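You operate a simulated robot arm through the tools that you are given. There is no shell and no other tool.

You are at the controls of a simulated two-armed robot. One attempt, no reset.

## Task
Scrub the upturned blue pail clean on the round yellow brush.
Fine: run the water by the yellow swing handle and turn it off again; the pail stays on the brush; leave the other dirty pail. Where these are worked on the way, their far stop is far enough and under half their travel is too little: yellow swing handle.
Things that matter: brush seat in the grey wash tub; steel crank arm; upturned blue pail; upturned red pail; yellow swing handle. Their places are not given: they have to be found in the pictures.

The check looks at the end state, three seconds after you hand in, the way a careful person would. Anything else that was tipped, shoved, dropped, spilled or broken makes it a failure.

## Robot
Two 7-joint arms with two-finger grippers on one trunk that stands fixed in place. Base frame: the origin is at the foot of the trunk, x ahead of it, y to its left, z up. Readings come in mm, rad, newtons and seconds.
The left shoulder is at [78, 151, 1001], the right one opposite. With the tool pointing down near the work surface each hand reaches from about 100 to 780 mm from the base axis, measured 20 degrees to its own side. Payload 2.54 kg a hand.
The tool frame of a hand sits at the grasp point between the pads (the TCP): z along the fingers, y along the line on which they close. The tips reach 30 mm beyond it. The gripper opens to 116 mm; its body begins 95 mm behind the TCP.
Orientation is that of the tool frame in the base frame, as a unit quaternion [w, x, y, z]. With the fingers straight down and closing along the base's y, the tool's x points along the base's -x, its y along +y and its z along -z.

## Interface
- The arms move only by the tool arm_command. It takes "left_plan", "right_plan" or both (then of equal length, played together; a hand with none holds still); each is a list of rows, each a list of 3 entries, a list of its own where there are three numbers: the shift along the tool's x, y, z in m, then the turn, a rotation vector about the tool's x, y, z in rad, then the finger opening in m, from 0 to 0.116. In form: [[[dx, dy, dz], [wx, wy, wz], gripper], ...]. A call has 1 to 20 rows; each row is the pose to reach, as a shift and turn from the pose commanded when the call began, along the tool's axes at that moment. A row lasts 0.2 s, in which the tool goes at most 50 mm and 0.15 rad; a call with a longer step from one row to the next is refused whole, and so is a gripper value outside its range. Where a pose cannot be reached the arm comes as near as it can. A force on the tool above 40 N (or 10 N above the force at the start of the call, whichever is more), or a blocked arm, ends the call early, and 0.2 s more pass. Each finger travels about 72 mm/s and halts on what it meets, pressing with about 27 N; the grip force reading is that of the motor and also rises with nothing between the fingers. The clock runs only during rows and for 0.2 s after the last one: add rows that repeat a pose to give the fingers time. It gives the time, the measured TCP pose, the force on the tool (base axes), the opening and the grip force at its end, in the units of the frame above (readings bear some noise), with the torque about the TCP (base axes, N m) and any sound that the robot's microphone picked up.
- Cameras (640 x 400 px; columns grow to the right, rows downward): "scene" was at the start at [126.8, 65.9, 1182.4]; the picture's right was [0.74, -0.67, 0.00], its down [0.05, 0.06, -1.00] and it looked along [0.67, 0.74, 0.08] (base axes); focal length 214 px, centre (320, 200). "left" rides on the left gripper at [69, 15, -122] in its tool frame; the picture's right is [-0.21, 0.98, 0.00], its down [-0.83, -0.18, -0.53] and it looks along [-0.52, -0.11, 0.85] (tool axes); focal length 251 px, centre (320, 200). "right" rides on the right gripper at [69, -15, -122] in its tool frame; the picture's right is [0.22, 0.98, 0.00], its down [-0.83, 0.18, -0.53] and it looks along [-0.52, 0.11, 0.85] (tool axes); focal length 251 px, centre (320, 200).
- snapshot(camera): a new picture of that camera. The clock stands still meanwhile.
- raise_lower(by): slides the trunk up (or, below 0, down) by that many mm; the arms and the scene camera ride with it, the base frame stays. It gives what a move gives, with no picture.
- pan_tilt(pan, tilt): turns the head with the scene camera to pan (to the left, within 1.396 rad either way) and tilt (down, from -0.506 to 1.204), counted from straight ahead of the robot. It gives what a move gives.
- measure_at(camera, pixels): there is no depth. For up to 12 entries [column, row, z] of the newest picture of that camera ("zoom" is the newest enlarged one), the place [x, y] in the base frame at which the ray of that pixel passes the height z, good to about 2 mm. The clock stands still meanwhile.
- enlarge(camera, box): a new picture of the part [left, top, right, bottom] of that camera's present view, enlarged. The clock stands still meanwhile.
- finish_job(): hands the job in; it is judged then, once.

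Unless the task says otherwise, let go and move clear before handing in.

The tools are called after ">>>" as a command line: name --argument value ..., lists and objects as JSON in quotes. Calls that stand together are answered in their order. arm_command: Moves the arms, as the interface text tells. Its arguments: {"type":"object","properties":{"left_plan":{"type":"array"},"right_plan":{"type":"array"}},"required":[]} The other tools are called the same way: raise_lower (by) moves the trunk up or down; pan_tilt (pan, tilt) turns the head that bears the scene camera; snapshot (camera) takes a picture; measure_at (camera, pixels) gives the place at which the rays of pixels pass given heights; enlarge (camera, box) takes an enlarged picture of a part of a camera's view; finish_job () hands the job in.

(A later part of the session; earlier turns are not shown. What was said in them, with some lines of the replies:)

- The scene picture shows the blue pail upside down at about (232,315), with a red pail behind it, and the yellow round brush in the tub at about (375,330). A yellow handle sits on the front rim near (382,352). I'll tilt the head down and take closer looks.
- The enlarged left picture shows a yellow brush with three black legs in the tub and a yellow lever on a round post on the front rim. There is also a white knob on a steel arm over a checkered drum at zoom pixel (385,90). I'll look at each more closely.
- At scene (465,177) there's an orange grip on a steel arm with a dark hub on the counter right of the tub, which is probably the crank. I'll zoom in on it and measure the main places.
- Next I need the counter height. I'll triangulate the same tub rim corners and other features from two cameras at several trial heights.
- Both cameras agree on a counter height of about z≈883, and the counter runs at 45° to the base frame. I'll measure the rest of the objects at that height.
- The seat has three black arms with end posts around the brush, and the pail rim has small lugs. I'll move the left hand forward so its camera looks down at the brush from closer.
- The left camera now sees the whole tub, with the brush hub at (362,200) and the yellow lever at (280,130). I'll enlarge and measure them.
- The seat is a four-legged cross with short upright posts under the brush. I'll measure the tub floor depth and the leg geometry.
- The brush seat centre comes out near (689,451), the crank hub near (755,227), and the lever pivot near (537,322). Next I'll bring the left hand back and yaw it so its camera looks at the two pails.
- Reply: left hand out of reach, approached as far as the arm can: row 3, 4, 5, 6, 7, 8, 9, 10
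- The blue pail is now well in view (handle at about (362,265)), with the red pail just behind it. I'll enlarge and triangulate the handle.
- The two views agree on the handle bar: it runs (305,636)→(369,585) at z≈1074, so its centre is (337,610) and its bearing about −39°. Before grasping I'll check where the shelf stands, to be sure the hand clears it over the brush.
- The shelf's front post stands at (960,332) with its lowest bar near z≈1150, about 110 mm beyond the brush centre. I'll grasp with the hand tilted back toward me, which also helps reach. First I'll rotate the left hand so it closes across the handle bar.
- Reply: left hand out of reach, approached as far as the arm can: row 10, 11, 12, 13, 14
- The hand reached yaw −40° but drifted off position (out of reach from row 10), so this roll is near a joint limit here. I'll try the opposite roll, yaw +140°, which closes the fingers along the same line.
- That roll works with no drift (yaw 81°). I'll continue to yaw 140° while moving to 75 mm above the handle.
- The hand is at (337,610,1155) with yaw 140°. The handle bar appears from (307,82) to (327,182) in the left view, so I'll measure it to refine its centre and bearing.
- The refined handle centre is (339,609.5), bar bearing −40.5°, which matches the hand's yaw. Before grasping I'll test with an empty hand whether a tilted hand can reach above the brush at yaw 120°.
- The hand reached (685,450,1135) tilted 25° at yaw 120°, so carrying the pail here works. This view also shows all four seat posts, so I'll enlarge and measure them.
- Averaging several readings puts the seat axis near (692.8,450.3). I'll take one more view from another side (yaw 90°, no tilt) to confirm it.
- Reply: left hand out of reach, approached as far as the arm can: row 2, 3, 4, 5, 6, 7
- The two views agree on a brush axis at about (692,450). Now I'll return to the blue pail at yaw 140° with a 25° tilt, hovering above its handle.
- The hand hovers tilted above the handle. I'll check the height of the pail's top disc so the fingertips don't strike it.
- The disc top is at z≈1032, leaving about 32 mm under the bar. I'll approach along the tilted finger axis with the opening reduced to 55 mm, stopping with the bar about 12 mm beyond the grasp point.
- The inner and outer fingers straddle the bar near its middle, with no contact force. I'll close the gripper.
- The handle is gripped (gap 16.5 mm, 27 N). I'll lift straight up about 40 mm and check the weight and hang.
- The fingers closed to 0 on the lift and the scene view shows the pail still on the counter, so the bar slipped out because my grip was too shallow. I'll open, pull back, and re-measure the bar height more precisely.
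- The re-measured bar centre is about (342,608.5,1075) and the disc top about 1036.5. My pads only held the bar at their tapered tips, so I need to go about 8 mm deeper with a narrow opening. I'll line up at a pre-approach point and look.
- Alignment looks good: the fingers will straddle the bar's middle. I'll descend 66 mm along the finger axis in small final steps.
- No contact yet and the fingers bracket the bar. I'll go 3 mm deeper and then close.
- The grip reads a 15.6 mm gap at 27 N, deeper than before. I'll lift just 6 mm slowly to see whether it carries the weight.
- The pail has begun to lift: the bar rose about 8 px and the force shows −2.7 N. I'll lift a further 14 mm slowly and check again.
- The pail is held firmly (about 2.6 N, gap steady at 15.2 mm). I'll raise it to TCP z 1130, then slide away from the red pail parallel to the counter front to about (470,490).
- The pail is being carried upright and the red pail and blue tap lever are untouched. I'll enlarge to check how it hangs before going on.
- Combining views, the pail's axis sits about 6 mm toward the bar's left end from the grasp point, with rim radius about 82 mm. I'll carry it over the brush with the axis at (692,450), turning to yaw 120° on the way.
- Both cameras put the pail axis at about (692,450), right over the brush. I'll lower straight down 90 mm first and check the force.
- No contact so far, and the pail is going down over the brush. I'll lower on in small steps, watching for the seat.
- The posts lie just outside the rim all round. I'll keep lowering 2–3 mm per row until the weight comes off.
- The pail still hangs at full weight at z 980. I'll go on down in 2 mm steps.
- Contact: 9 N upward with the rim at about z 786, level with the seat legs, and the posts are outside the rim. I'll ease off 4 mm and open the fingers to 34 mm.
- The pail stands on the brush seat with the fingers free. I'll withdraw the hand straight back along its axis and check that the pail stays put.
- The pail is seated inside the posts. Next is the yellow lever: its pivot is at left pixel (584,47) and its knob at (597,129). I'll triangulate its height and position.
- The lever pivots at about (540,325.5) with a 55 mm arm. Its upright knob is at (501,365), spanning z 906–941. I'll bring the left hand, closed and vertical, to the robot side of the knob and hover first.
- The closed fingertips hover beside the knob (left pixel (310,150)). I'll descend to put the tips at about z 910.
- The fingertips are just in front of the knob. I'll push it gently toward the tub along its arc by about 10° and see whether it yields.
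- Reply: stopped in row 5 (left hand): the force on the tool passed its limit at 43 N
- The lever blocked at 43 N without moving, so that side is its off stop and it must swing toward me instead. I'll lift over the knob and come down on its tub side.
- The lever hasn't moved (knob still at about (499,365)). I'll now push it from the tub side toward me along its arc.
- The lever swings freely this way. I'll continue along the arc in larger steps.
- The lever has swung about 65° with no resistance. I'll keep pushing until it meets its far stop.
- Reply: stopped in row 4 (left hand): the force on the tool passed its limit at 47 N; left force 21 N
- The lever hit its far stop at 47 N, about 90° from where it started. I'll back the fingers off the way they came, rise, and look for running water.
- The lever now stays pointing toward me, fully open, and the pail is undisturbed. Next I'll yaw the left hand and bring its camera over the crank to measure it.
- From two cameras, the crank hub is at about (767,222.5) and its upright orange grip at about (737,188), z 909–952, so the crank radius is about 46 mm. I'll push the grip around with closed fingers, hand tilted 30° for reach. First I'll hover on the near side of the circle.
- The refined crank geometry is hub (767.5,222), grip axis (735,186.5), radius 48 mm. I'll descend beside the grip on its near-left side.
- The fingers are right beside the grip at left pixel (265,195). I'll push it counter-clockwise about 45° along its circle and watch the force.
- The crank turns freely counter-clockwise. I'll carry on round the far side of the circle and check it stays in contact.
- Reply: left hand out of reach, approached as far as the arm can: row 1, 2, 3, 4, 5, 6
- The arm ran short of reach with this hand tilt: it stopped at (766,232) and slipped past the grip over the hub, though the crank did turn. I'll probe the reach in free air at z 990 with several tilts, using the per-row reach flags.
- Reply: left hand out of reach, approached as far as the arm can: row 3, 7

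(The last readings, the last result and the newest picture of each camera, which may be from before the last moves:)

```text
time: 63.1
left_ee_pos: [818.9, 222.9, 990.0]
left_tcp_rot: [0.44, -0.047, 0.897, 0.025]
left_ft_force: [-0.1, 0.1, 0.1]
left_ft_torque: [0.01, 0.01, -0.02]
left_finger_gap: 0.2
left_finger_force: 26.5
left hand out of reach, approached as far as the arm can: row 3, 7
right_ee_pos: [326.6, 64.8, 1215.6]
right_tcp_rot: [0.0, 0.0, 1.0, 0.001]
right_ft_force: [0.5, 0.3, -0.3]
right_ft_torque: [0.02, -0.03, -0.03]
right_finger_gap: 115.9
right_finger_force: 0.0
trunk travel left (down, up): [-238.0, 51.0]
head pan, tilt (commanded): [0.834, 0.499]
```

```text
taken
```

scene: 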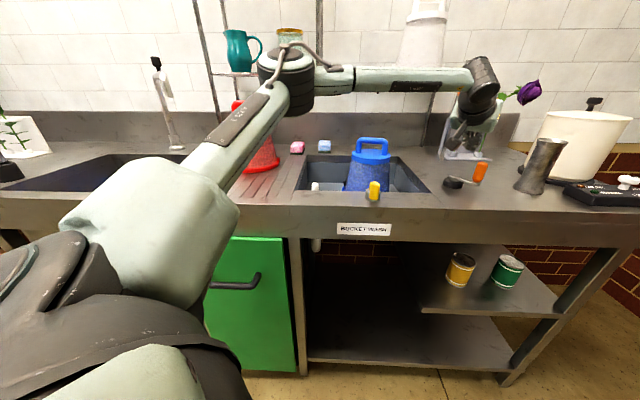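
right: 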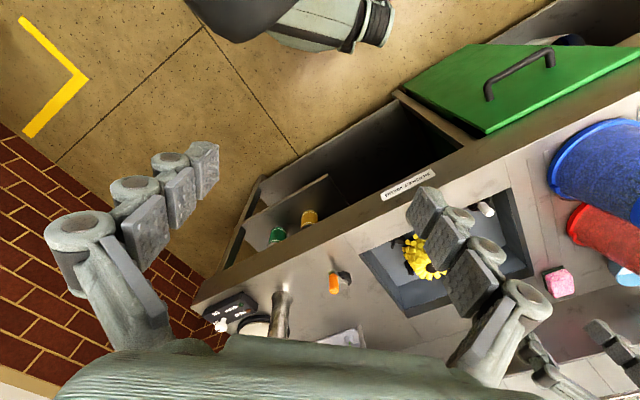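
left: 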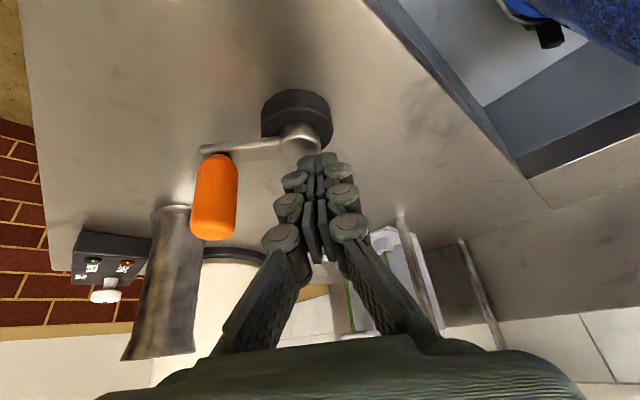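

With a 52° tilt the hand reaches (819,223), so reach is solved with more tilt. I'll check where the crank grip is now.

>>> enlarge --camera "scene" --box '[430, 130, 530, 210]'

>>> snapshot --camera "left"

>>> enlarge --camera "scene" --box '[330, 120, 420, 210]'

```text
5.00 times, centred on (480, 170) of scene
```

zoom: 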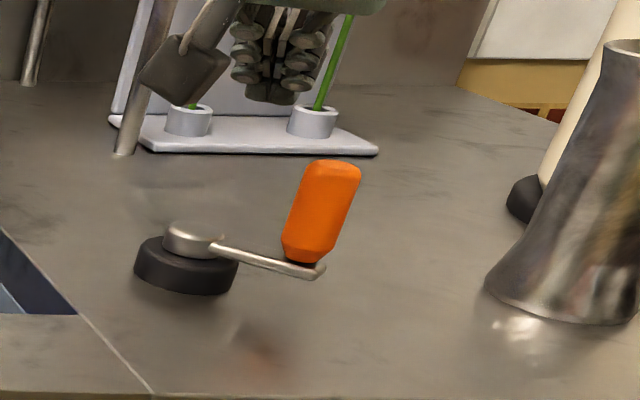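

```text
taken
```

left: 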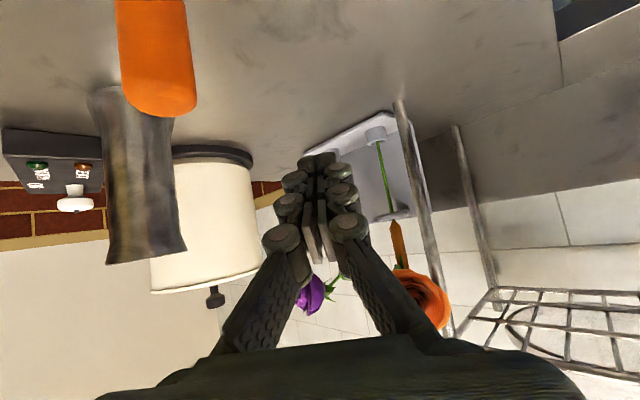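

```text
4.44 times, centred on (375, 165) of scene
```

zoom: 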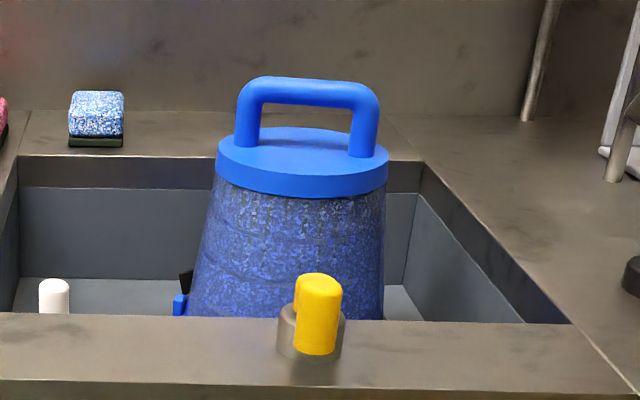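

>>> measure_at --camera "scene" --pixels '[[482.6, 164, 952], [482.6, 164, 952], [482.6, 164, 952], [454.5, 177, 906], [454.5, 177, 906]]'

```text
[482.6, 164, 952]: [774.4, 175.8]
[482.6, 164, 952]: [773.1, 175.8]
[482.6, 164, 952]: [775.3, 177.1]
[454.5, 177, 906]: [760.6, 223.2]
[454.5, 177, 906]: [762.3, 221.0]
```

The crank has turned 50° so far, with the grip now at (774,176). I'll bring the tilted fingers down behind it at about (728,194).

>>> arm_command --left_plan '[[[0.019, -0.0062, -0.0247], [0, 0, 0], 0.0], [[0.038, -0.0124, -0.0493], [0, 0, 0], 0.0], [[0.0572, -0.0186, -0.074], [0, 0, 0], 0.0], [[0.0766, -0.0187, -0.059], [0, 0, 0], 0.0], [[0.096, -0.0187, -0.0439], [0, 0, 0], 0.0], [[0.096, -0.0187, -0.0439], [0, 0, 0], 0.0]]'

>>> snapshot --camera "left"

>>> enlarge --camera "scene" --box '[420, 110, 540, 210]'

```text
time: 64.5
left_ee_pos: [729.2, 195.1, 940.7]
left_tcp_rot: [0.438, -0.048, 0.897, 0.026]
left_ft_force: [1.0, 0.3, -0.3]
left_ft_torque: [-0.01, -0.01, 0.04]
left_finger_gap: 0.0
left_finger_force: 26.9
right_ee_pos: [327.3, 64.6, 1214.3]
right_tcp_rot: [0.0, 0.0, 1.0, 0.001]
right_ft_force: [-0.2, -0.5, -0.1]
right_ft_torque: [0.02, -0.02, -0.01]
right_finger_gap: 115.9
right_finger_force: 0.0
trunk travel left (down, up): [-238.0, 51.0]
head pan, tilt (commanded): [0.834, 0.499]
```

```text
taken
```

left: 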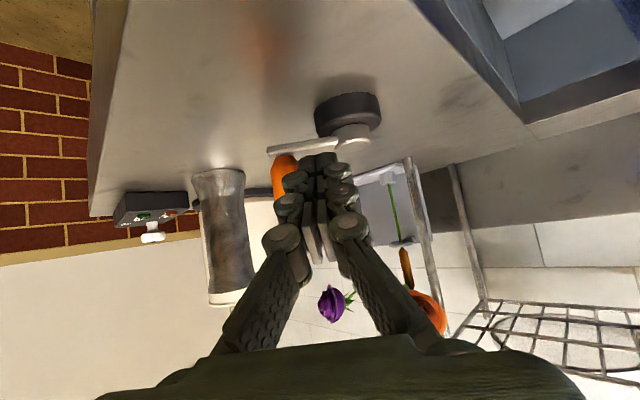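

```text
4.00 times, centred on (480, 160) of scene
```

zoom: 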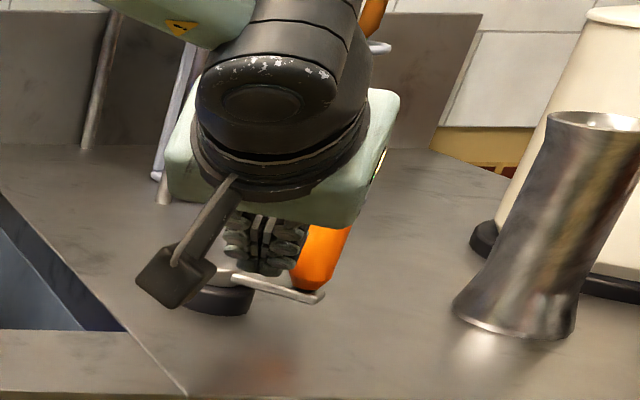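

The fingers are behind the grip with no contact force. I'll push round to the outer side of the circle and check.

>>> arm_command --left_plan '[[[-0.0039, -0.0106, 0.005], [0, 0, 0], 0.0], [[-0.0099, -0.0184, 0.0127], [0, 0, 0], 0.0], [[-0.017, -0.0235, 0.0219], [0, 0, 0], 0.0], [[-0.0246, -0.0253, 0.0317], [0, 0, 0], 0.0], [[-0.0322, -0.0239, 0.0415], [0, 0, 0], 0.0], [[-0.0394, -0.0193, 0.0507], [0, 0, 0], 0.0], [[-0.0456, -0.0119, 0.0588], [0, 0, 0], 0.0]]'

>>> snapshot --camera "left"

>>> enlarge --camera "scene" --box '[420, 110, 540, 210]'

```text
time: 66.1
left_ee_pos: [801.6, 193.6, 941.8]
left_tcp_rot: [0.438, -0.047, 0.897, 0.025]
left_ft_force: [0.0, -0.3, -0.5]
left_ft_torque: [-0.02, -0.01, 0.03]
left_finger_gap: 0.0
left_finger_force: 27.2
right_ee_pos: [327.1, 64.1, 1216.1]
right_tcp_rot: [0.0, 0.001, 1.0, 0.001]
right_ft_force: [0.5, -0.3, 0.4]
right_ft_torque: [0.05, 0.01, 0.02]
right_finger_gap: 115.8
right_finger_force: 0.0
trunk travel left (down, up): [-238.0, 51.0]
head pan, tilt (commanded): [0.834, 0.499]
```

```text
taken
```

left: 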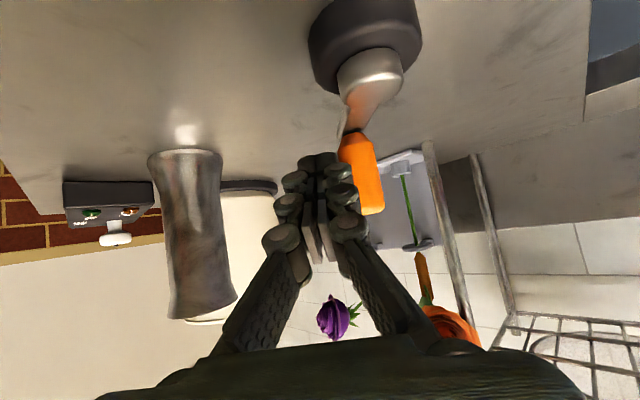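

```text
4.00 times, centred on (480, 160) of scene
```

zoom: 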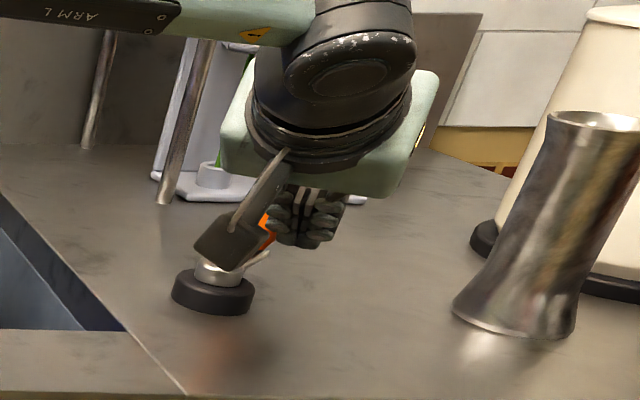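

The crank has turned about 130° in total and the grip is now on the outer side, ahead of the fingers (left pixel (360,170)). I'll continue round the far and left sides.

>>> arm_command --left_plan '[[[-0.0062, 0.0071, 0.0081], [0, 0, 0], 0.0], [[-0.0093, 0.0186, 0.0121], [0, 0, 0], 0.0], [[-0.0104, 0.031, 0.0136], [0, 0, 0], 0.0], [[-0.0095, 0.0434, 0.0125], [0, 0, 0], 0.0], [[-0.0067, 0.055, 0.0089], [0, 0, 0], 0.0], [[-0.0021, 0.0651, 0.0031], [0, 0, 0], 0.0], [[0.0039, 0.0729, -0.0047], [0, 0, 0], 0.0], [[0.011, 0.078, -0.0138], [0, 0, 0], 0.0], [[0.0186, 0.0798, -0.0236], [0, 0, 0], 0.0], [[0.0262, 0.0784, -0.0334], [0, 0, 0], 0.0]]'

>>> snapshot --camera "left"

>>> enlarge --camera "scene" --box '[420, 110, 540, 210]'

```text
time: 68.3
left_ee_pos: [752.7, 263.9, 941.8]
left_tcp_rot: [0.438, -0.049, 0.897, 0.026]
left_ft_force: [0.0, -0.1, -0.5]
left_ft_torque: [-0.01, -0.01, -0.05]
left_finger_gap: 0.0
left_finger_force: 26.6
left hand out of reach, approached as far as the arm can: row 1
right_ee_pos: [327.8, 65.0, 1215.2]
right_tcp_rot: [0.0, 0.0, 1.0, 0.001]
right_ft_force: [0.0, -0.6, -0.4]
right_ft_torque: [0.03, 0.0, 0.01]
right_finger_gap: 116.1
right_finger_force: 0.0
trunk travel left (down, up): [-238.0, 51.0]
head pan, tilt (commanded): [0.834, 0.499]
```

```text
taken
```

left: 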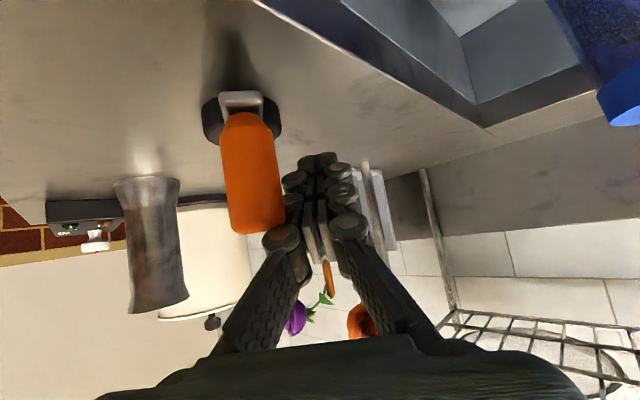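

```text
4.00 times, centred on (480, 160) of scene
```

zoom: 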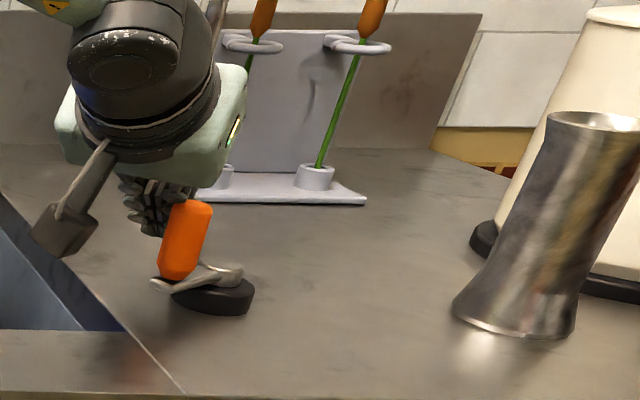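

The crank has completed nearly one full turn, with the grip on the near side ahead of the fingers. I'll run a full revolution in one call, 18° per row.

>>> arm_command --left_plan '[[[0.0092, -0.0033, -0.0119], [0, 0, 0], 0.0], [[0.016, -0.0129, -0.0208], [0, 0, 0], 0.0], [[0.0207, -0.0255, -0.0268], [0, 0, 0], 0.0], [[0.0227, -0.0398, -0.0295], [0, 0, 0], 0.0], [[0.0219, -0.0545, -0.0285], [0, 0, 0], 0.0], [[0.0183, -0.068, -0.024], [0, 0, 0], 0.0], [[0.0124, -0.0791, -0.0164], [0, 0, 0], 0.0], [[0.0046, -0.0867, -0.0065], [0, 0, 0], 0.0], [[-0.0042, -0.0901, 0.0049], [0, 0, 0], 0.0], [[-0.0132, -0.0888, 0.0165], [0, 0, 0], 0.0], [[-0.0214, -0.083, 0.0272], [0, 0, 0], 0.0], [[-0.0283, -0.0734, 0.0361], [0, 0, 0], 0.0], [[-0.0329, -0.0609, 0.0421], [0, 0, 0], 0.0], [[-0.0349, -0.0466, 0.0448], [0, 0, 0], 0.0], [[-0.0341, -0.0318, 0.0438], [0, 0, 0], 0.0], [[-0.0305, -0.0184, 0.0393], [0, 0, 0], 0.0], [[-0.0246, -0.0072, 0.0317], [0, 0, 0], 0.0], [[-0.0169, 0.0004, 0.0218], [0, 0, 0], 0.0], [[-0.0081, 0.0037, 0.0104], [0, 0, 0], 0.0], [[0.001, 0.0025, -0.0012], [0, 0, 0], 0.0]]'

>>> snapshot --camera "left"

>>> enlarge --camera "scene" --box '[420, 110, 540, 210]'

>>> enlarge --camera "scene" --box '[310, 120, 430, 210]'

```text
time: 72.5
left_ee_pos: [751.3, 266.5, 941.4]
left_tcp_rot: [0.438, -0.049, 0.897, 0.027]
left_ft_force: [0.2, 0.0, 0.2]
left_ft_torque: [0.0, -0.01, 0.01]
left_finger_gap: 0.0
left_finger_force: 27.4
right_ee_pos: [326.3, 64.7, 1215.4]
right_tcp_rot: [0.0, 0.0, 1.0, 0.0]
right_ft_force: [-0.2, 0.9, 0.4]
right_ft_torque: [0.01, 0.01, 0.02]
right_finger_gap: 116.3
right_finger_force: 0.1
trunk travel left (down, up): [-238.0, 51.0]
head pan, tilt (commanded): [0.834, 0.499]
```

```text
taken
```

left: 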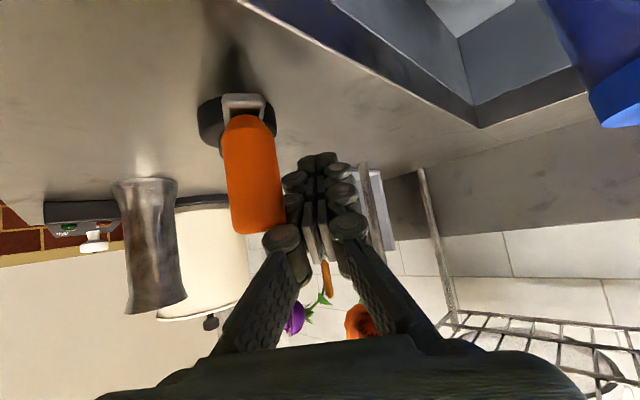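

```text
4.00 times, centred on (480, 160) of scene
```

zoom: 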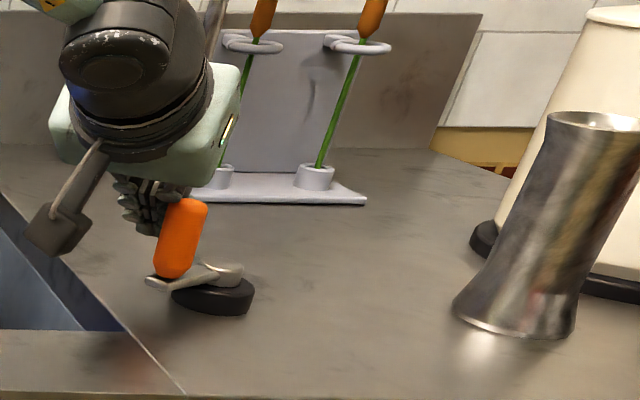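

```text
4.44 times, centred on (370, 165) of scene
```

zoom: 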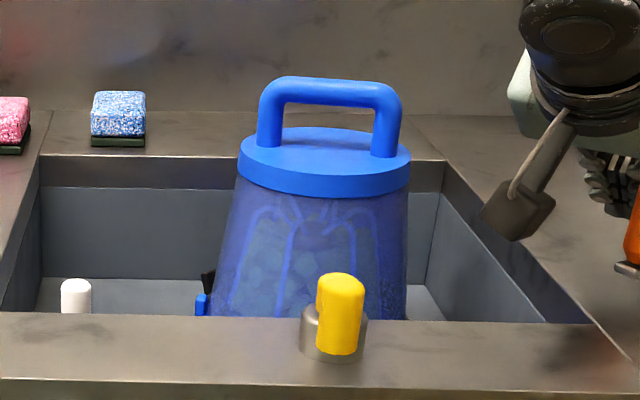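

One full turn worked smoothly, and the pail now looks different: the dry speckles are gone and it shows wet streaks. I'll run another revolution, corrected for the small offset.

>>> arm_command --left_plan '[[[0.0082, -0.0058, -0.0107], [0, 0, 0], 0.0], [[0.015, -0.0154, -0.0196], [0, 0, 0], 0.0], [[0.0197, -0.028, -0.0256], [0, 0, 0], 0.0], [[0.0217, -0.0423, -0.0283], [0, 0, 0], 0.0], [[0.0209, -0.057, -0.0273], [0, 0, 0], 0.0], [[0.0173, -0.0705, -0.0228], [0, 0, 0], 0.0], [[0.0114, -0.0816, -0.0152], [0, 0, 0], 0.0], [[0.0036, -0.0892, -0.0053], [0, 0, 0], 0.0], [[-0.0052, -0.0926, 0.0061], [0, 0, 0], 0.0], [[-0.0142, -0.0913, 0.0177], [0, 0, 0], 0.0], [[-0.0224, -0.0855, 0.0284], [0, 0, 0], 0.0], [[-0.0293, -0.0759, 0.0373], [0, 0, 0], 0.0], [[-0.0339, -0.0634, 0.0433], [0, 0, 0], 0.0], [[-0.0359, -0.0491, 0.046], [0, 0, 0], 0.0], [[-0.0351, -0.0343, 0.045], [0, 0, 0], 0.0], [[-0.0315, -0.0209, 0.0405], [0, 0, 0], 0.0], [[-0.0256, -0.0097, 0.0329], [0, 0, 0], 0.0], [[-0.0179, -0.0021, 0.023], [0, 0, 0], 0.0], [[-0.0091, 0.0012, 0.0116], [0, 0, 0], 0.0], [[0.0, 0.0, 0.0], [0, 0, 0], 0.0]]'

>>> snapshot --camera "left"

>>> enlarge --camera "scene" --box '[310, 120, 430, 210]'

```text
time: 76.7
left_ee_pos: [751.0, 265.5, 940.9]
left_tcp_rot: [0.439, -0.049, 0.897, 0.027]
left_ft_force: [-0.4, -0.2, 0.8]
left_ft_torque: [-0.03, 0.0, 0.01]
left_finger_gap: 0.0
left_finger_force: 28.8
right_ee_pos: [327.5, 64.6, 1216.8]
right_tcp_rot: [0.001, 0.0, 1.0, 0.002]
right_ft_force: [0.4, 0.6, 0.1]
right_ft_torque: [0.05, -0.03, 0.0]
right_finger_gap: 116.1
right_finger_force: 0.1
trunk travel left (down, up): [-238.0, 51.0]
head pan, tilt (commanded): [0.834, 0.499]
```

```text
taken
```

left: 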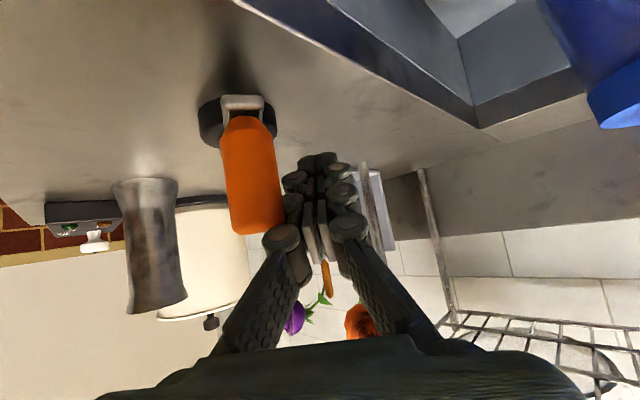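

```text
4.44 times, centred on (370, 165) of scene
```

zoom: 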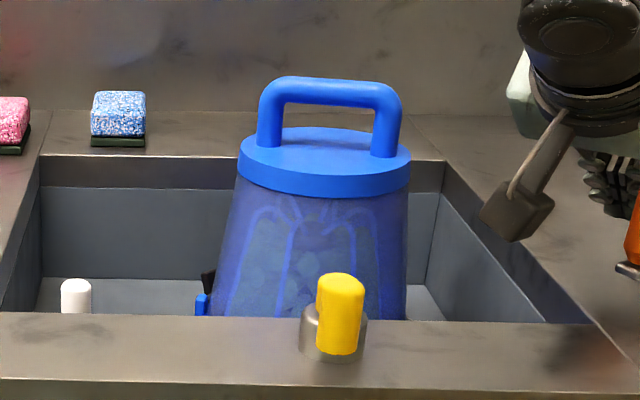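

>>> enlarge --camera "scene" --box '[345, 135, 405, 195]'

```text
6.67 times, centred on (375, 165) of scene
```

zoom: 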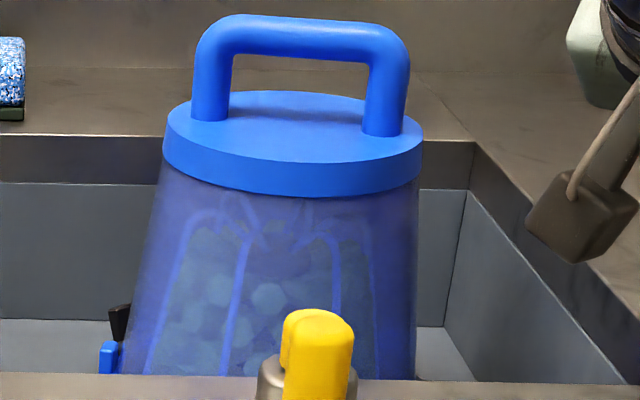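

The wall now looks clean: water jets and bristle tips show through it with no specks. I'll give it one more revolution to be sure before shutting the water.

>>> arm_command --left_plan '[[[0.0082, -0.0058, -0.0107], [0, 0, 0], 0.0], [[0.015, -0.0154, -0.0196], [0, 0, 0], 0.0], [[0.0197, -0.028, -0.0256], [0, 0, 0], 0.0], [[0.0217, -0.0423, -0.0283], [0, 0, 0], 0.0], [[0.0209, -0.057, -0.0273], [0, 0, 0], 0.0], [[0.0173, -0.0705, -0.0228], [0, 0, 0], 0.0], [[0.0114, -0.0816, -0.0152], [0, 0, 0], 0.0], [[0.0036, -0.0892, -0.0053], [0, 0, 0], 0.0], [[-0.0052, -0.0926, 0.0061], [0, 0, 0], 0.0], [[-0.0142, -0.0913, 0.0177], [0, 0, 0], 0.0], [[-0.0224, -0.0855, 0.0284], [0, 0, 0], 0.0], [[-0.0293, -0.0759, 0.0373], [0, 0, 0], 0.0], [[-0.0339, -0.0634, 0.0433], [0, 0, 0], 0.0], [[-0.0359, -0.0491, 0.046], [0, 0, 0], 0.0], [[-0.0351, -0.0343, 0.045], [0, 0, 0], 0.0], [[-0.0315, -0.0209, 0.0405], [0, 0, 0], 0.0], [[-0.0256, -0.0097, 0.0329], [0, 0, 0], 0.0], [[-0.0179, -0.0021, 0.023], [0, 0, 0], 0.0], [[-0.0091, 0.0012, 0.0116], [0, 0, 0], 0.0], [[0.0, 0.0, 0.0], [0, 0, 0], 0.0]]'

>>> snapshot --camera "left"

>>> enlarge --camera "scene" --box '[345, 135, 405, 195]'

```text
time: 80.9
left_ee_pos: [751.1, 266.8, 941.6]
left_tcp_rot: [0.438, -0.048, 0.897, 0.027]
left_ft_force: [0.0, -0.3, 0.5]
left_ft_torque: [-0.03, 0.03, -0.01]
left_finger_gap: 0.0
left_finger_force: 29.1
right_ee_pos: [326.6, 64.9, 1214.4]
right_tcp_rot: [0.0, 0.0, 1.0, 0.001]
right_ft_force: [-0.8, -0.1, -0.9]
right_ft_torque: [-0.02, 0.0, 0.0]
right_finger_gap: 116.1
right_finger_force: 0.0
trunk travel left (down, up): [-238.0, 51.0]
head pan, tilt (commanded): [0.834, 0.499]
```

```text
taken
```

left: 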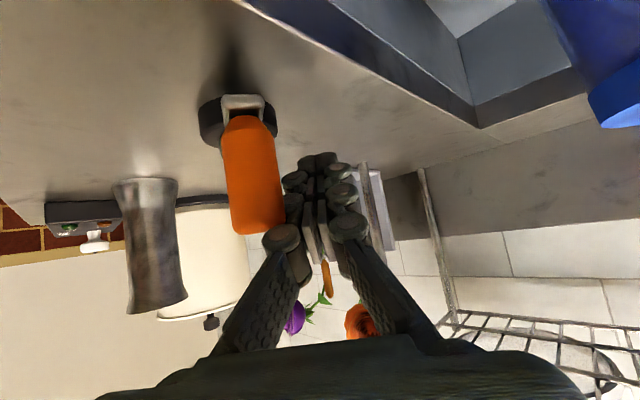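

```text
6.67 times, centred on (375, 165) of scene
```

zoom: 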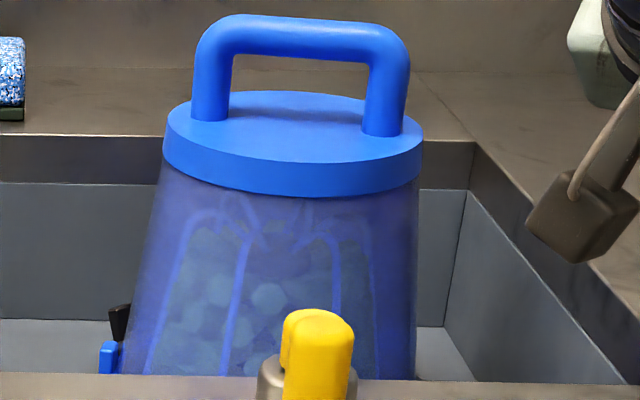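

The pail looks the same after the extra turn, so it is fully clean. I'll lift the hand clear of the crank, straighten it to vertical, and go to the far side of the yellow lever to close the water.

>>> arm_command --left_plan '[[[-0.0238, 0.0001, -0.0184], [0, 0, 0], 0.0], [[-0.0141, 0.0024, -0.045], [0, 0.1136, 0], 0.0], [[-0.0043, 0.0048, -0.0715], [0, 0.2272, 0], 0.0], [[0.0054, 0.0071, -0.0981], [0, 0.3408, 0], 0.0], [[0.0152, 0.0094, -0.1246], [0, 0.4544, 0], 0.0], [[0.0249, 0.0118, -0.1512], [0, 0.568, 0], 0.0], [[0.0346, 0.0141, -0.1778], [0, 0.6816, 0], 0.0], [[0.0444, 0.0164, -0.2043], [0, 0.7952, 0], 0.0], [[0.0541, 0.0187, -0.2309], [0, 0.9088, 0], 0.0], [[0.0541, 0.0187, -0.2309], [0, 0.9088, 0], 0.0]]'

>>> snapshot --camera "left"

>>> snapshot --camera "scene"

```text
time: 83.1
left_ee_pos: [535.3, 261.4, 1040.4]
left_tcp_rot: [-0.001, -0.054, 0.999, 0.003]
left_ft_force: [0.2, 0.2, 0.5]
left_ft_torque: [-0.01, 0.02, -0.01]
left_finger_gap: 0.2
left_finger_force: 28.6
right_ee_pos: [326.9, 64.8, 1214.7]
right_tcp_rot: [0.0, 0.0, 1.0, 0.001]
right_ft_force: [-0.7, 0.0, 0.1]
right_ft_torque: [0.01, 0.01, 0.01]
right_finger_gap: 116.1
right_finger_force: 0.1
trunk travel left (down, up): [-238.0, 51.0]
head pan, tilt (commanded): [0.834, 0.499]
```

```text
taken
```

left: 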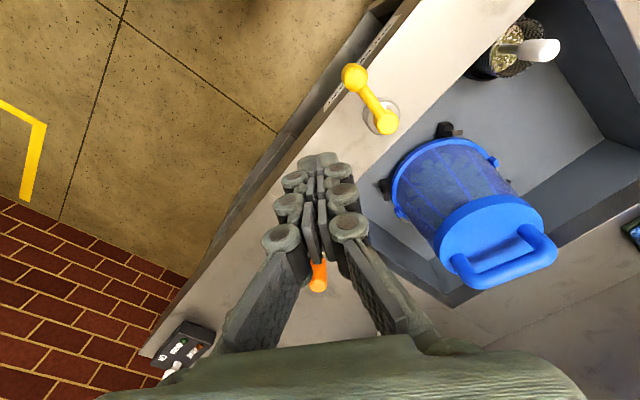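

```text
taken
```

scene: 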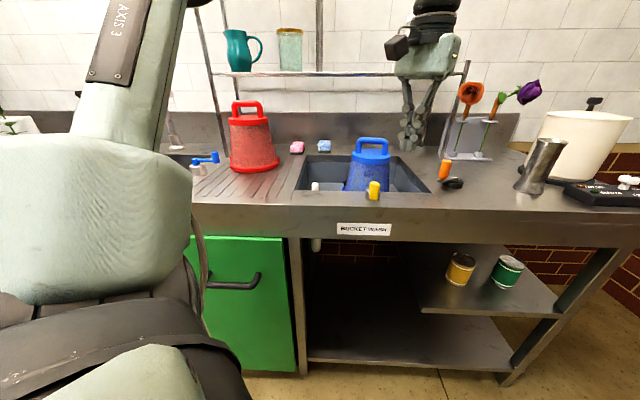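

>>> enlarge --camera "left" --box '[320, 40, 430, 150]'

>>> enlarge --camera "left" --box '[370, 0, 580, 300]'

>>> measure_at --camera "left" --pixels '[[386, 122, 919], [386, 122, 919], [386, 122, 919], [354, 77, 941], [354, 77, 941], [354, 77, 941]]'

```text
3.64 times, centred on (375, 95) of left
```

zoom: 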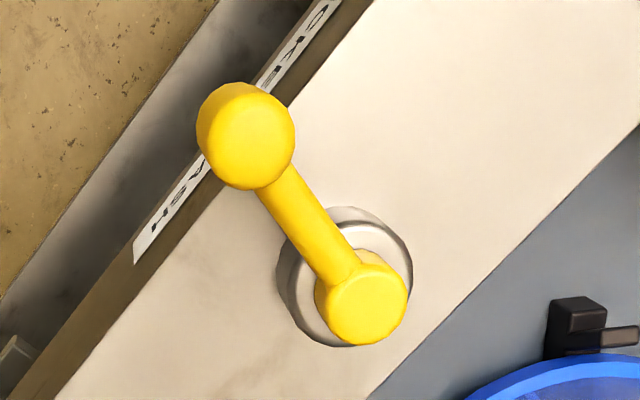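

```text
1.33 times, centred on (475, 150) of left
```

zoom: 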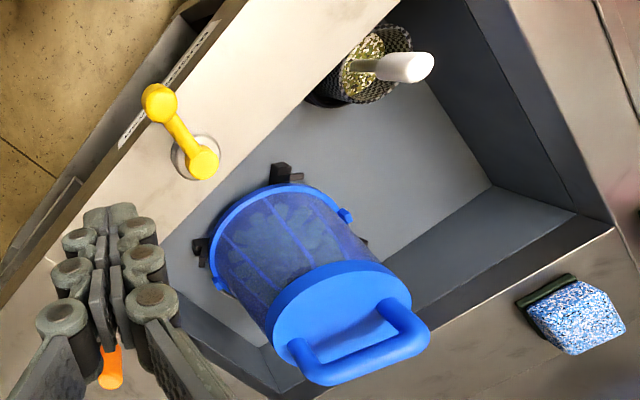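

```text
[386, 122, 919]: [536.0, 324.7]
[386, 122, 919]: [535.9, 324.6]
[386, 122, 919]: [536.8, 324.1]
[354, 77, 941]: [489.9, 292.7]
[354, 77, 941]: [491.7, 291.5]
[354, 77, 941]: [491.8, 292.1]
```

The lever's pivot is at (537,325) and its knob at (492,292), open at about 216°. I'll lower the closed fingers on the right side of the knob at about (527,268).

>>> arm_command --left_plan '[[[0.003, 0.003, 0.03], [0, 0, 0], 0.0], [[0.006, 0.006, 0.065], [0, 0, 0], 0.0], [[0.008, 0.0075, 0.095], [0, 0, 0], 0.0], [[0.008, 0.0075, 0.1024], [0, 0, 0], 0.0], [[0.008, 0.0075, 0.1024], [0, 0, 0], 0.0]]'

>>> snapshot --camera "left"

>>> enlarge --camera "scene" --box '[320, 120, 440, 220]'

```text
time: 84.3
left_ee_pos: [525.7, 268.2, 936.4]
left_tcp_rot: [0.0, -0.054, 0.999, 0.002]
left_ft_force: [0.1, 0.4, -0.6]
left_ft_torque: [-0.01, 0.07, -0.02]
left_finger_gap: 0.1
left_finger_force: 28.2
right_ee_pos: [327.1, 64.4, 1215.1]
right_tcp_rot: [0.0, 0.001, 1.0, 0.001]
right_ft_force: [0.7, -0.4, 0.9]
right_ft_torque: [0.0, -0.02, 0.01]
right_finger_gap: 115.9
right_finger_force: 0.0
trunk travel left (down, up): [-238.0, 51.0]
head pan, tilt (commanded): [0.834, 0.499]
```

```text
taken
```

left: 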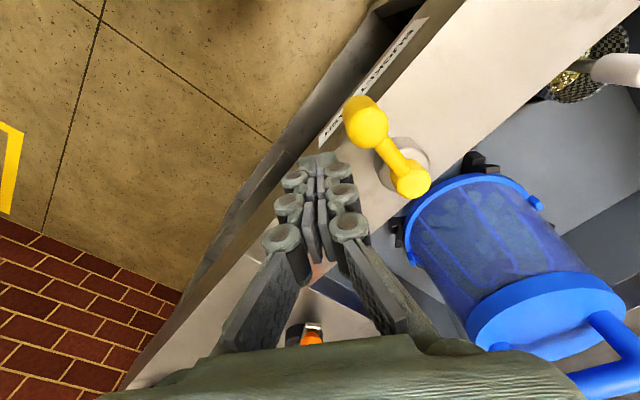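

```text
4.00 times, centred on (380, 170) of scene
```

zoom: 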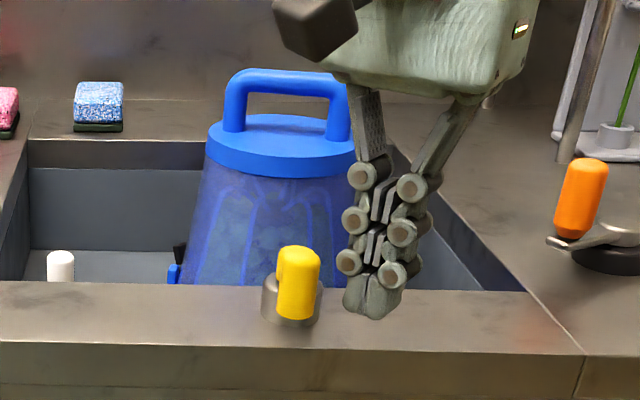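

The fingers are beside the knob with nothing in the way. I'll sweep the lever back along its arc toward its off position.

>>> arm_command --left_plan '[[[0.0068, 0.0045, 0], [0, 0, 0], 0.0], [[0.0137, 0.0085, 0], [0, 0, 0], 0.0], [[0.0199, 0.0134, 0], [0, 0, 0], 0.0], [[0.0254, 0.0192, 0], [0, 0, 0], 0.0], [[0.0301, 0.0256, 0], [0, 0, 0], 0.0], [[0.0338, 0.0326, 0], [0, 0, 0], 0.0], [[0.0365, 0.0401, 0], [0, 0, 0], 0.0], [[0.0381, 0.0479, 0], [0, 0, 0], 0.0], [[0.0387, 0.0558, 0], [0, 0, 0], 0.0], [[0.0381, 0.0638, 0], [0, 0, 0], 0.0]]'

>>> snapshot --camera "left"

>>> enlarge --camera "scene" --box '[320, 120, 440, 220]'

```text
time: 86.5
left_ee_pos: [481.7, 327.0, 936.9]
left_tcp_rot: [0.0, -0.054, 0.999, 0.002]
left_ft_force: [0.0, 0.5, -0.5]
left_ft_torque: [0.02, 0.02, 0.0]
left_finger_gap: 0.0
left_finger_force: 28.7
right_ee_pos: [327.6, 65.3, 1214.2]
right_tcp_rot: [0.0, 0.001, 1.0, 0.0]
right_ft_force: [0.8, -0.6, -0.1]
right_ft_torque: [0.0, -0.01, -0.02]
right_finger_gap: 115.9
right_finger_force: 0.0
trunk travel left (down, up): [-238.0, 51.0]
head pan, tilt (commanded): [0.834, 0.499]
```

```text
taken
```

left: 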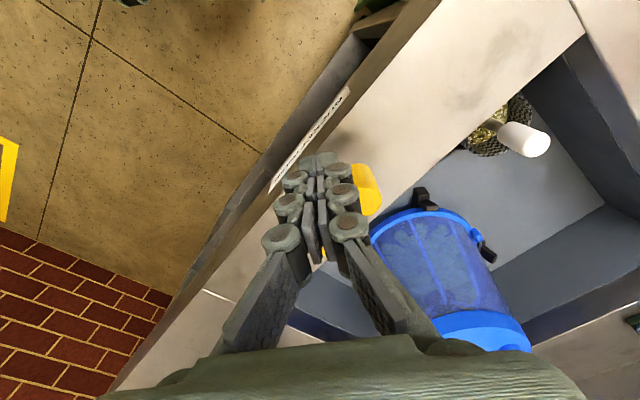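

```text
4.00 times, centred on (380, 170) of scene
```

zoom: 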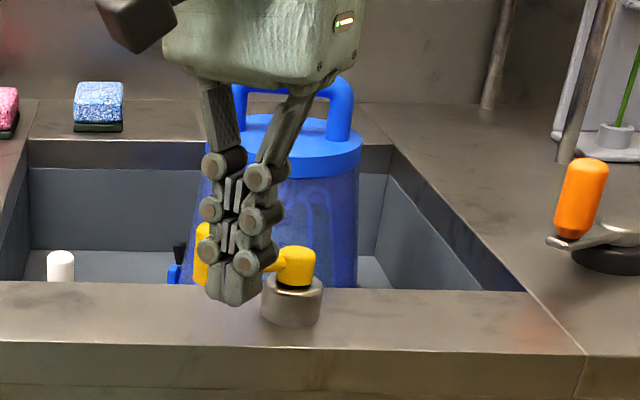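

The lever is most of the way back with no resistance. I'll push on to its off stop.

>>> arm_command --left_plan '[[[-0.0006, 0.0064, 0], [0, 0, 0], 0.0], [[-0.0023, 0.0121, 0], [0, 0, 0], 0.0], [[-0.0046, 0.0176, 0], [0, 0, 0], 0.0], [[-0.007, 0.022, 0], [0, 0, 0], 0.0], [[-0.0098, 0.0261, 0], [0, 0, 0], 0.0]]'

>>> snapshot --camera "left"

>>> enlarge --camera "scene" --box '[320, 120, 440, 220]'

```text
time: 87.7
left_ee_pos: [483.9, 345.3, 938.5]
left_tcp_rot: [-0.004, -0.049, 0.999, -0.005]
left_ft_force: [-5.4, -13.4, 2.9]
left_ft_torque: [-0.05, -0.02, -0.06]
left_finger_gap: 0.0
left_finger_force: 28.7
right_ee_pos: [327.1, 64.0, 1215.9]
right_tcp_rot: [0.0, 0.0, 1.0, 0.001]
right_ft_force: [0.0, -0.6, 0.2]
right_ft_torque: [-0.03, 0.03, -0.03]
right_finger_gap: 115.9
right_finger_force: 0.1
trunk travel left (down, up): [-238.0, 51.0]
head pan, tilt (commanded): [0.834, 0.499]
stopped in row 5 (left hand): the force on the tool passed its limit at 44 N (the readings are from after the stop); the commanded pose is now the measured one
```

```text
taken
```

left: 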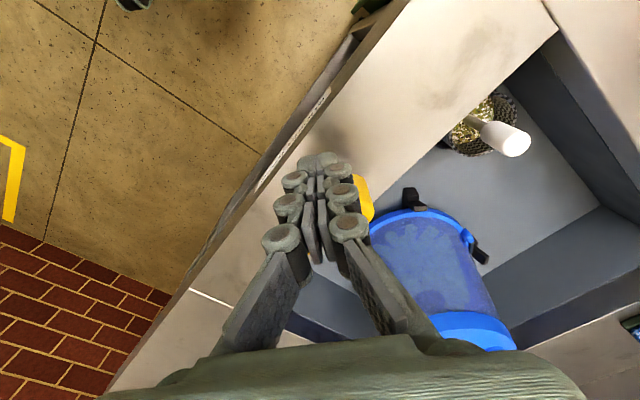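

```text
4.00 times, centred on (380, 170) of scene
```

zoom: 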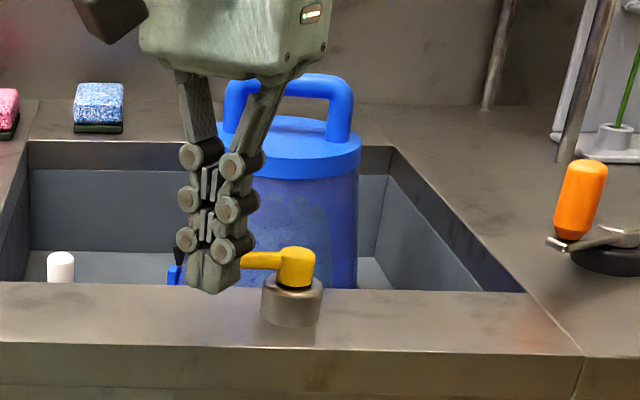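

The lever is back against its off stop (44 N) and the jets inside the pail have stopped. I'll back the fingers off and rise clear.

>>> arm_command --left_plan '[[[0.003, -0.008, 0], [0, 0, 0], 0.0], [[0.0055, -0.0135, -0.01], [0, 0, 0], 0.0], [[0.0055, -0.0135, -0.05], [0, 0, 0], 0.0], [[0.0055, -0.0135, -0.09], [0, 0, 0], 0.0], [[0.0055, -0.0135, -0.13], [0, 0, 0], 0.0], [[0.03, -0.01, -0.16], [0, 0, 0], 0.02], [[0.06, -0.005, -0.18], [0, 0, 0], 0.04], [[0.09, 0.0, -0.2], [0, 0, 0], 0.06], [[0.12, 0.005, -0.2], [0, 0, 0], 0.06]]'

>>> snapshot --camera "left"

>>> snapshot --camera "scene"

>>> enlarge --camera "scene" --box '[310, 120, 430, 220]'

```text
time: 89.7
left_ee_pos: [366.3, 341.1, 1137.5]
left_tcp_rot: [-0.004, -0.05, 0.999, -0.003]
left_ft_force: [0.1, -0.3, -0.3]
left_ft_torque: [0.02, -0.03, 0.01]
left_finger_gap: 60.1
left_finger_force: 0.1
right_ee_pos: [327.2, 64.9, 1215.6]
right_tcp_rot: [0.0, 0.001, 1.0, 0.001]
right_ft_force: [0.8, 0.2, 0.3]
right_ft_torque: [0.01, 0.01, -0.02]
right_finger_gap: 116.0
right_finger_force: 0.0
trunk travel left (down, up): [-238.0, 51.0]
head pan, tilt (commanded): [0.834, 0.499]
```

```text
taken
```

left: 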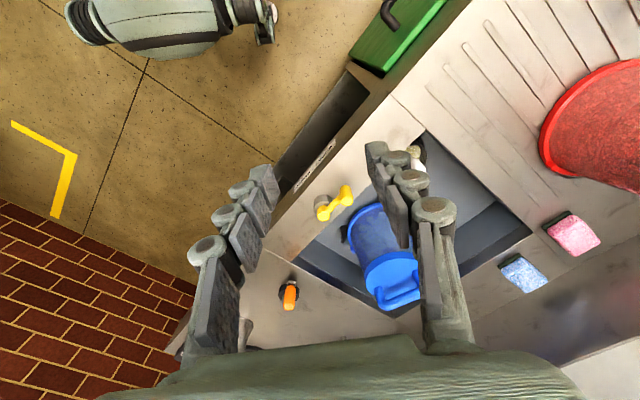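

```text
taken
```

scene: 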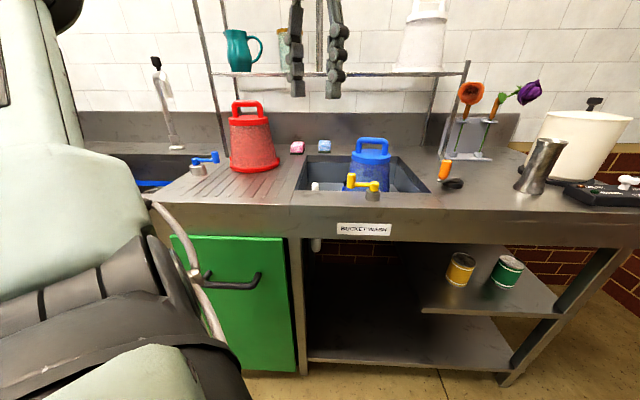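

```text
4.00 times, centred on (370, 170) of scene
```

zoom: 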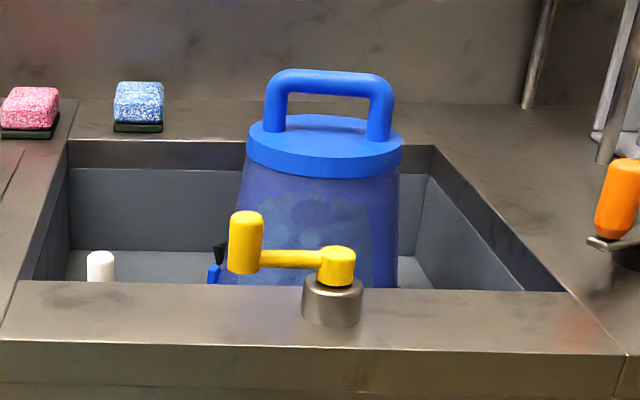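

The lever is back at its original pixels (knob (351,175), pivot (374,184)) and the pail stands on the brush. I'll check the pail's wall and lever more closely from the left camera before handing in.

>>> enlarge --camera "left" --box '[300, 170, 440, 320]'

>>> enlarge --camera "scene" --box '[345, 135, 405, 195]'

>>> enlarge --camera "right" --box '[330, 150, 560, 330]'

```text
2.67 times, centred on (370, 245) of left
```

zoom: 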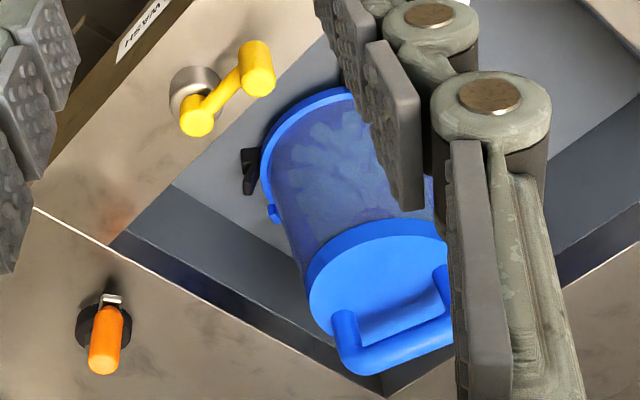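

```text
6.67 times, centred on (375, 165) of scene
```

zoom: 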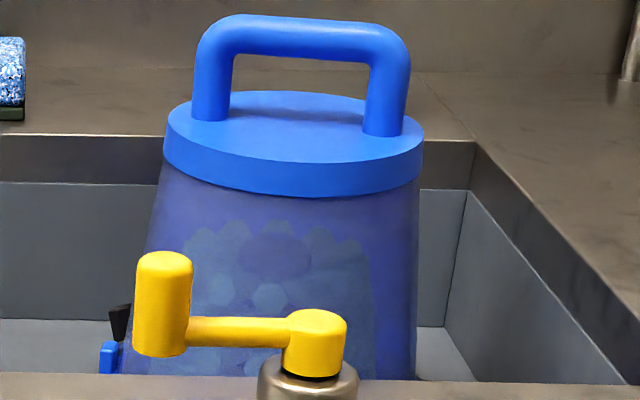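

```text
2.22 times, centred on (445, 240) of right
```

zoom: 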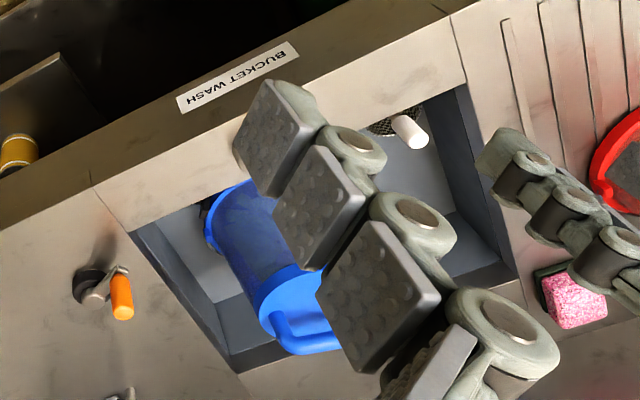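

The pail's wall is clear, with the brush visible through it and no specks. The water is off, the crank is at rest, the red pail and everything else are undisturbed, and both hands are empty and clear. I'm handing the job in.

>>> finish_job

```text
The job is handed in.
```

The blue pail looks scrubbed clean and is still seated on the round yellow brush. I have handed the job in. The result of the check has not come back to me.

- **Pail:** My first grip on its handle was too shallow and slipped as I lifted. The pail shifted about 3 mm on the counter and I regripped it. It now sits on the brush seat inside the four posts. The wall had no specks left in the views I checked.
- **Water:** I swung the yellow handle to its far stop, about 80–90° of travel. After the scrubbing I pushed it back against its off stop. The jets inside the pail stopped, and the handle is back where it started.
- **Scrubbing:** I turned the steel crank about four turns counter-clockwise with the water running. The specks were already gone after about two turns.
- **Everything else:** I did not touch the red pail, the blue tap lever, the sponges or the shelf. Both hands are empty and clear of the counter. The drain strainer in the tub now holds debris, apparently dirt washed off the pail, and I left it alone.
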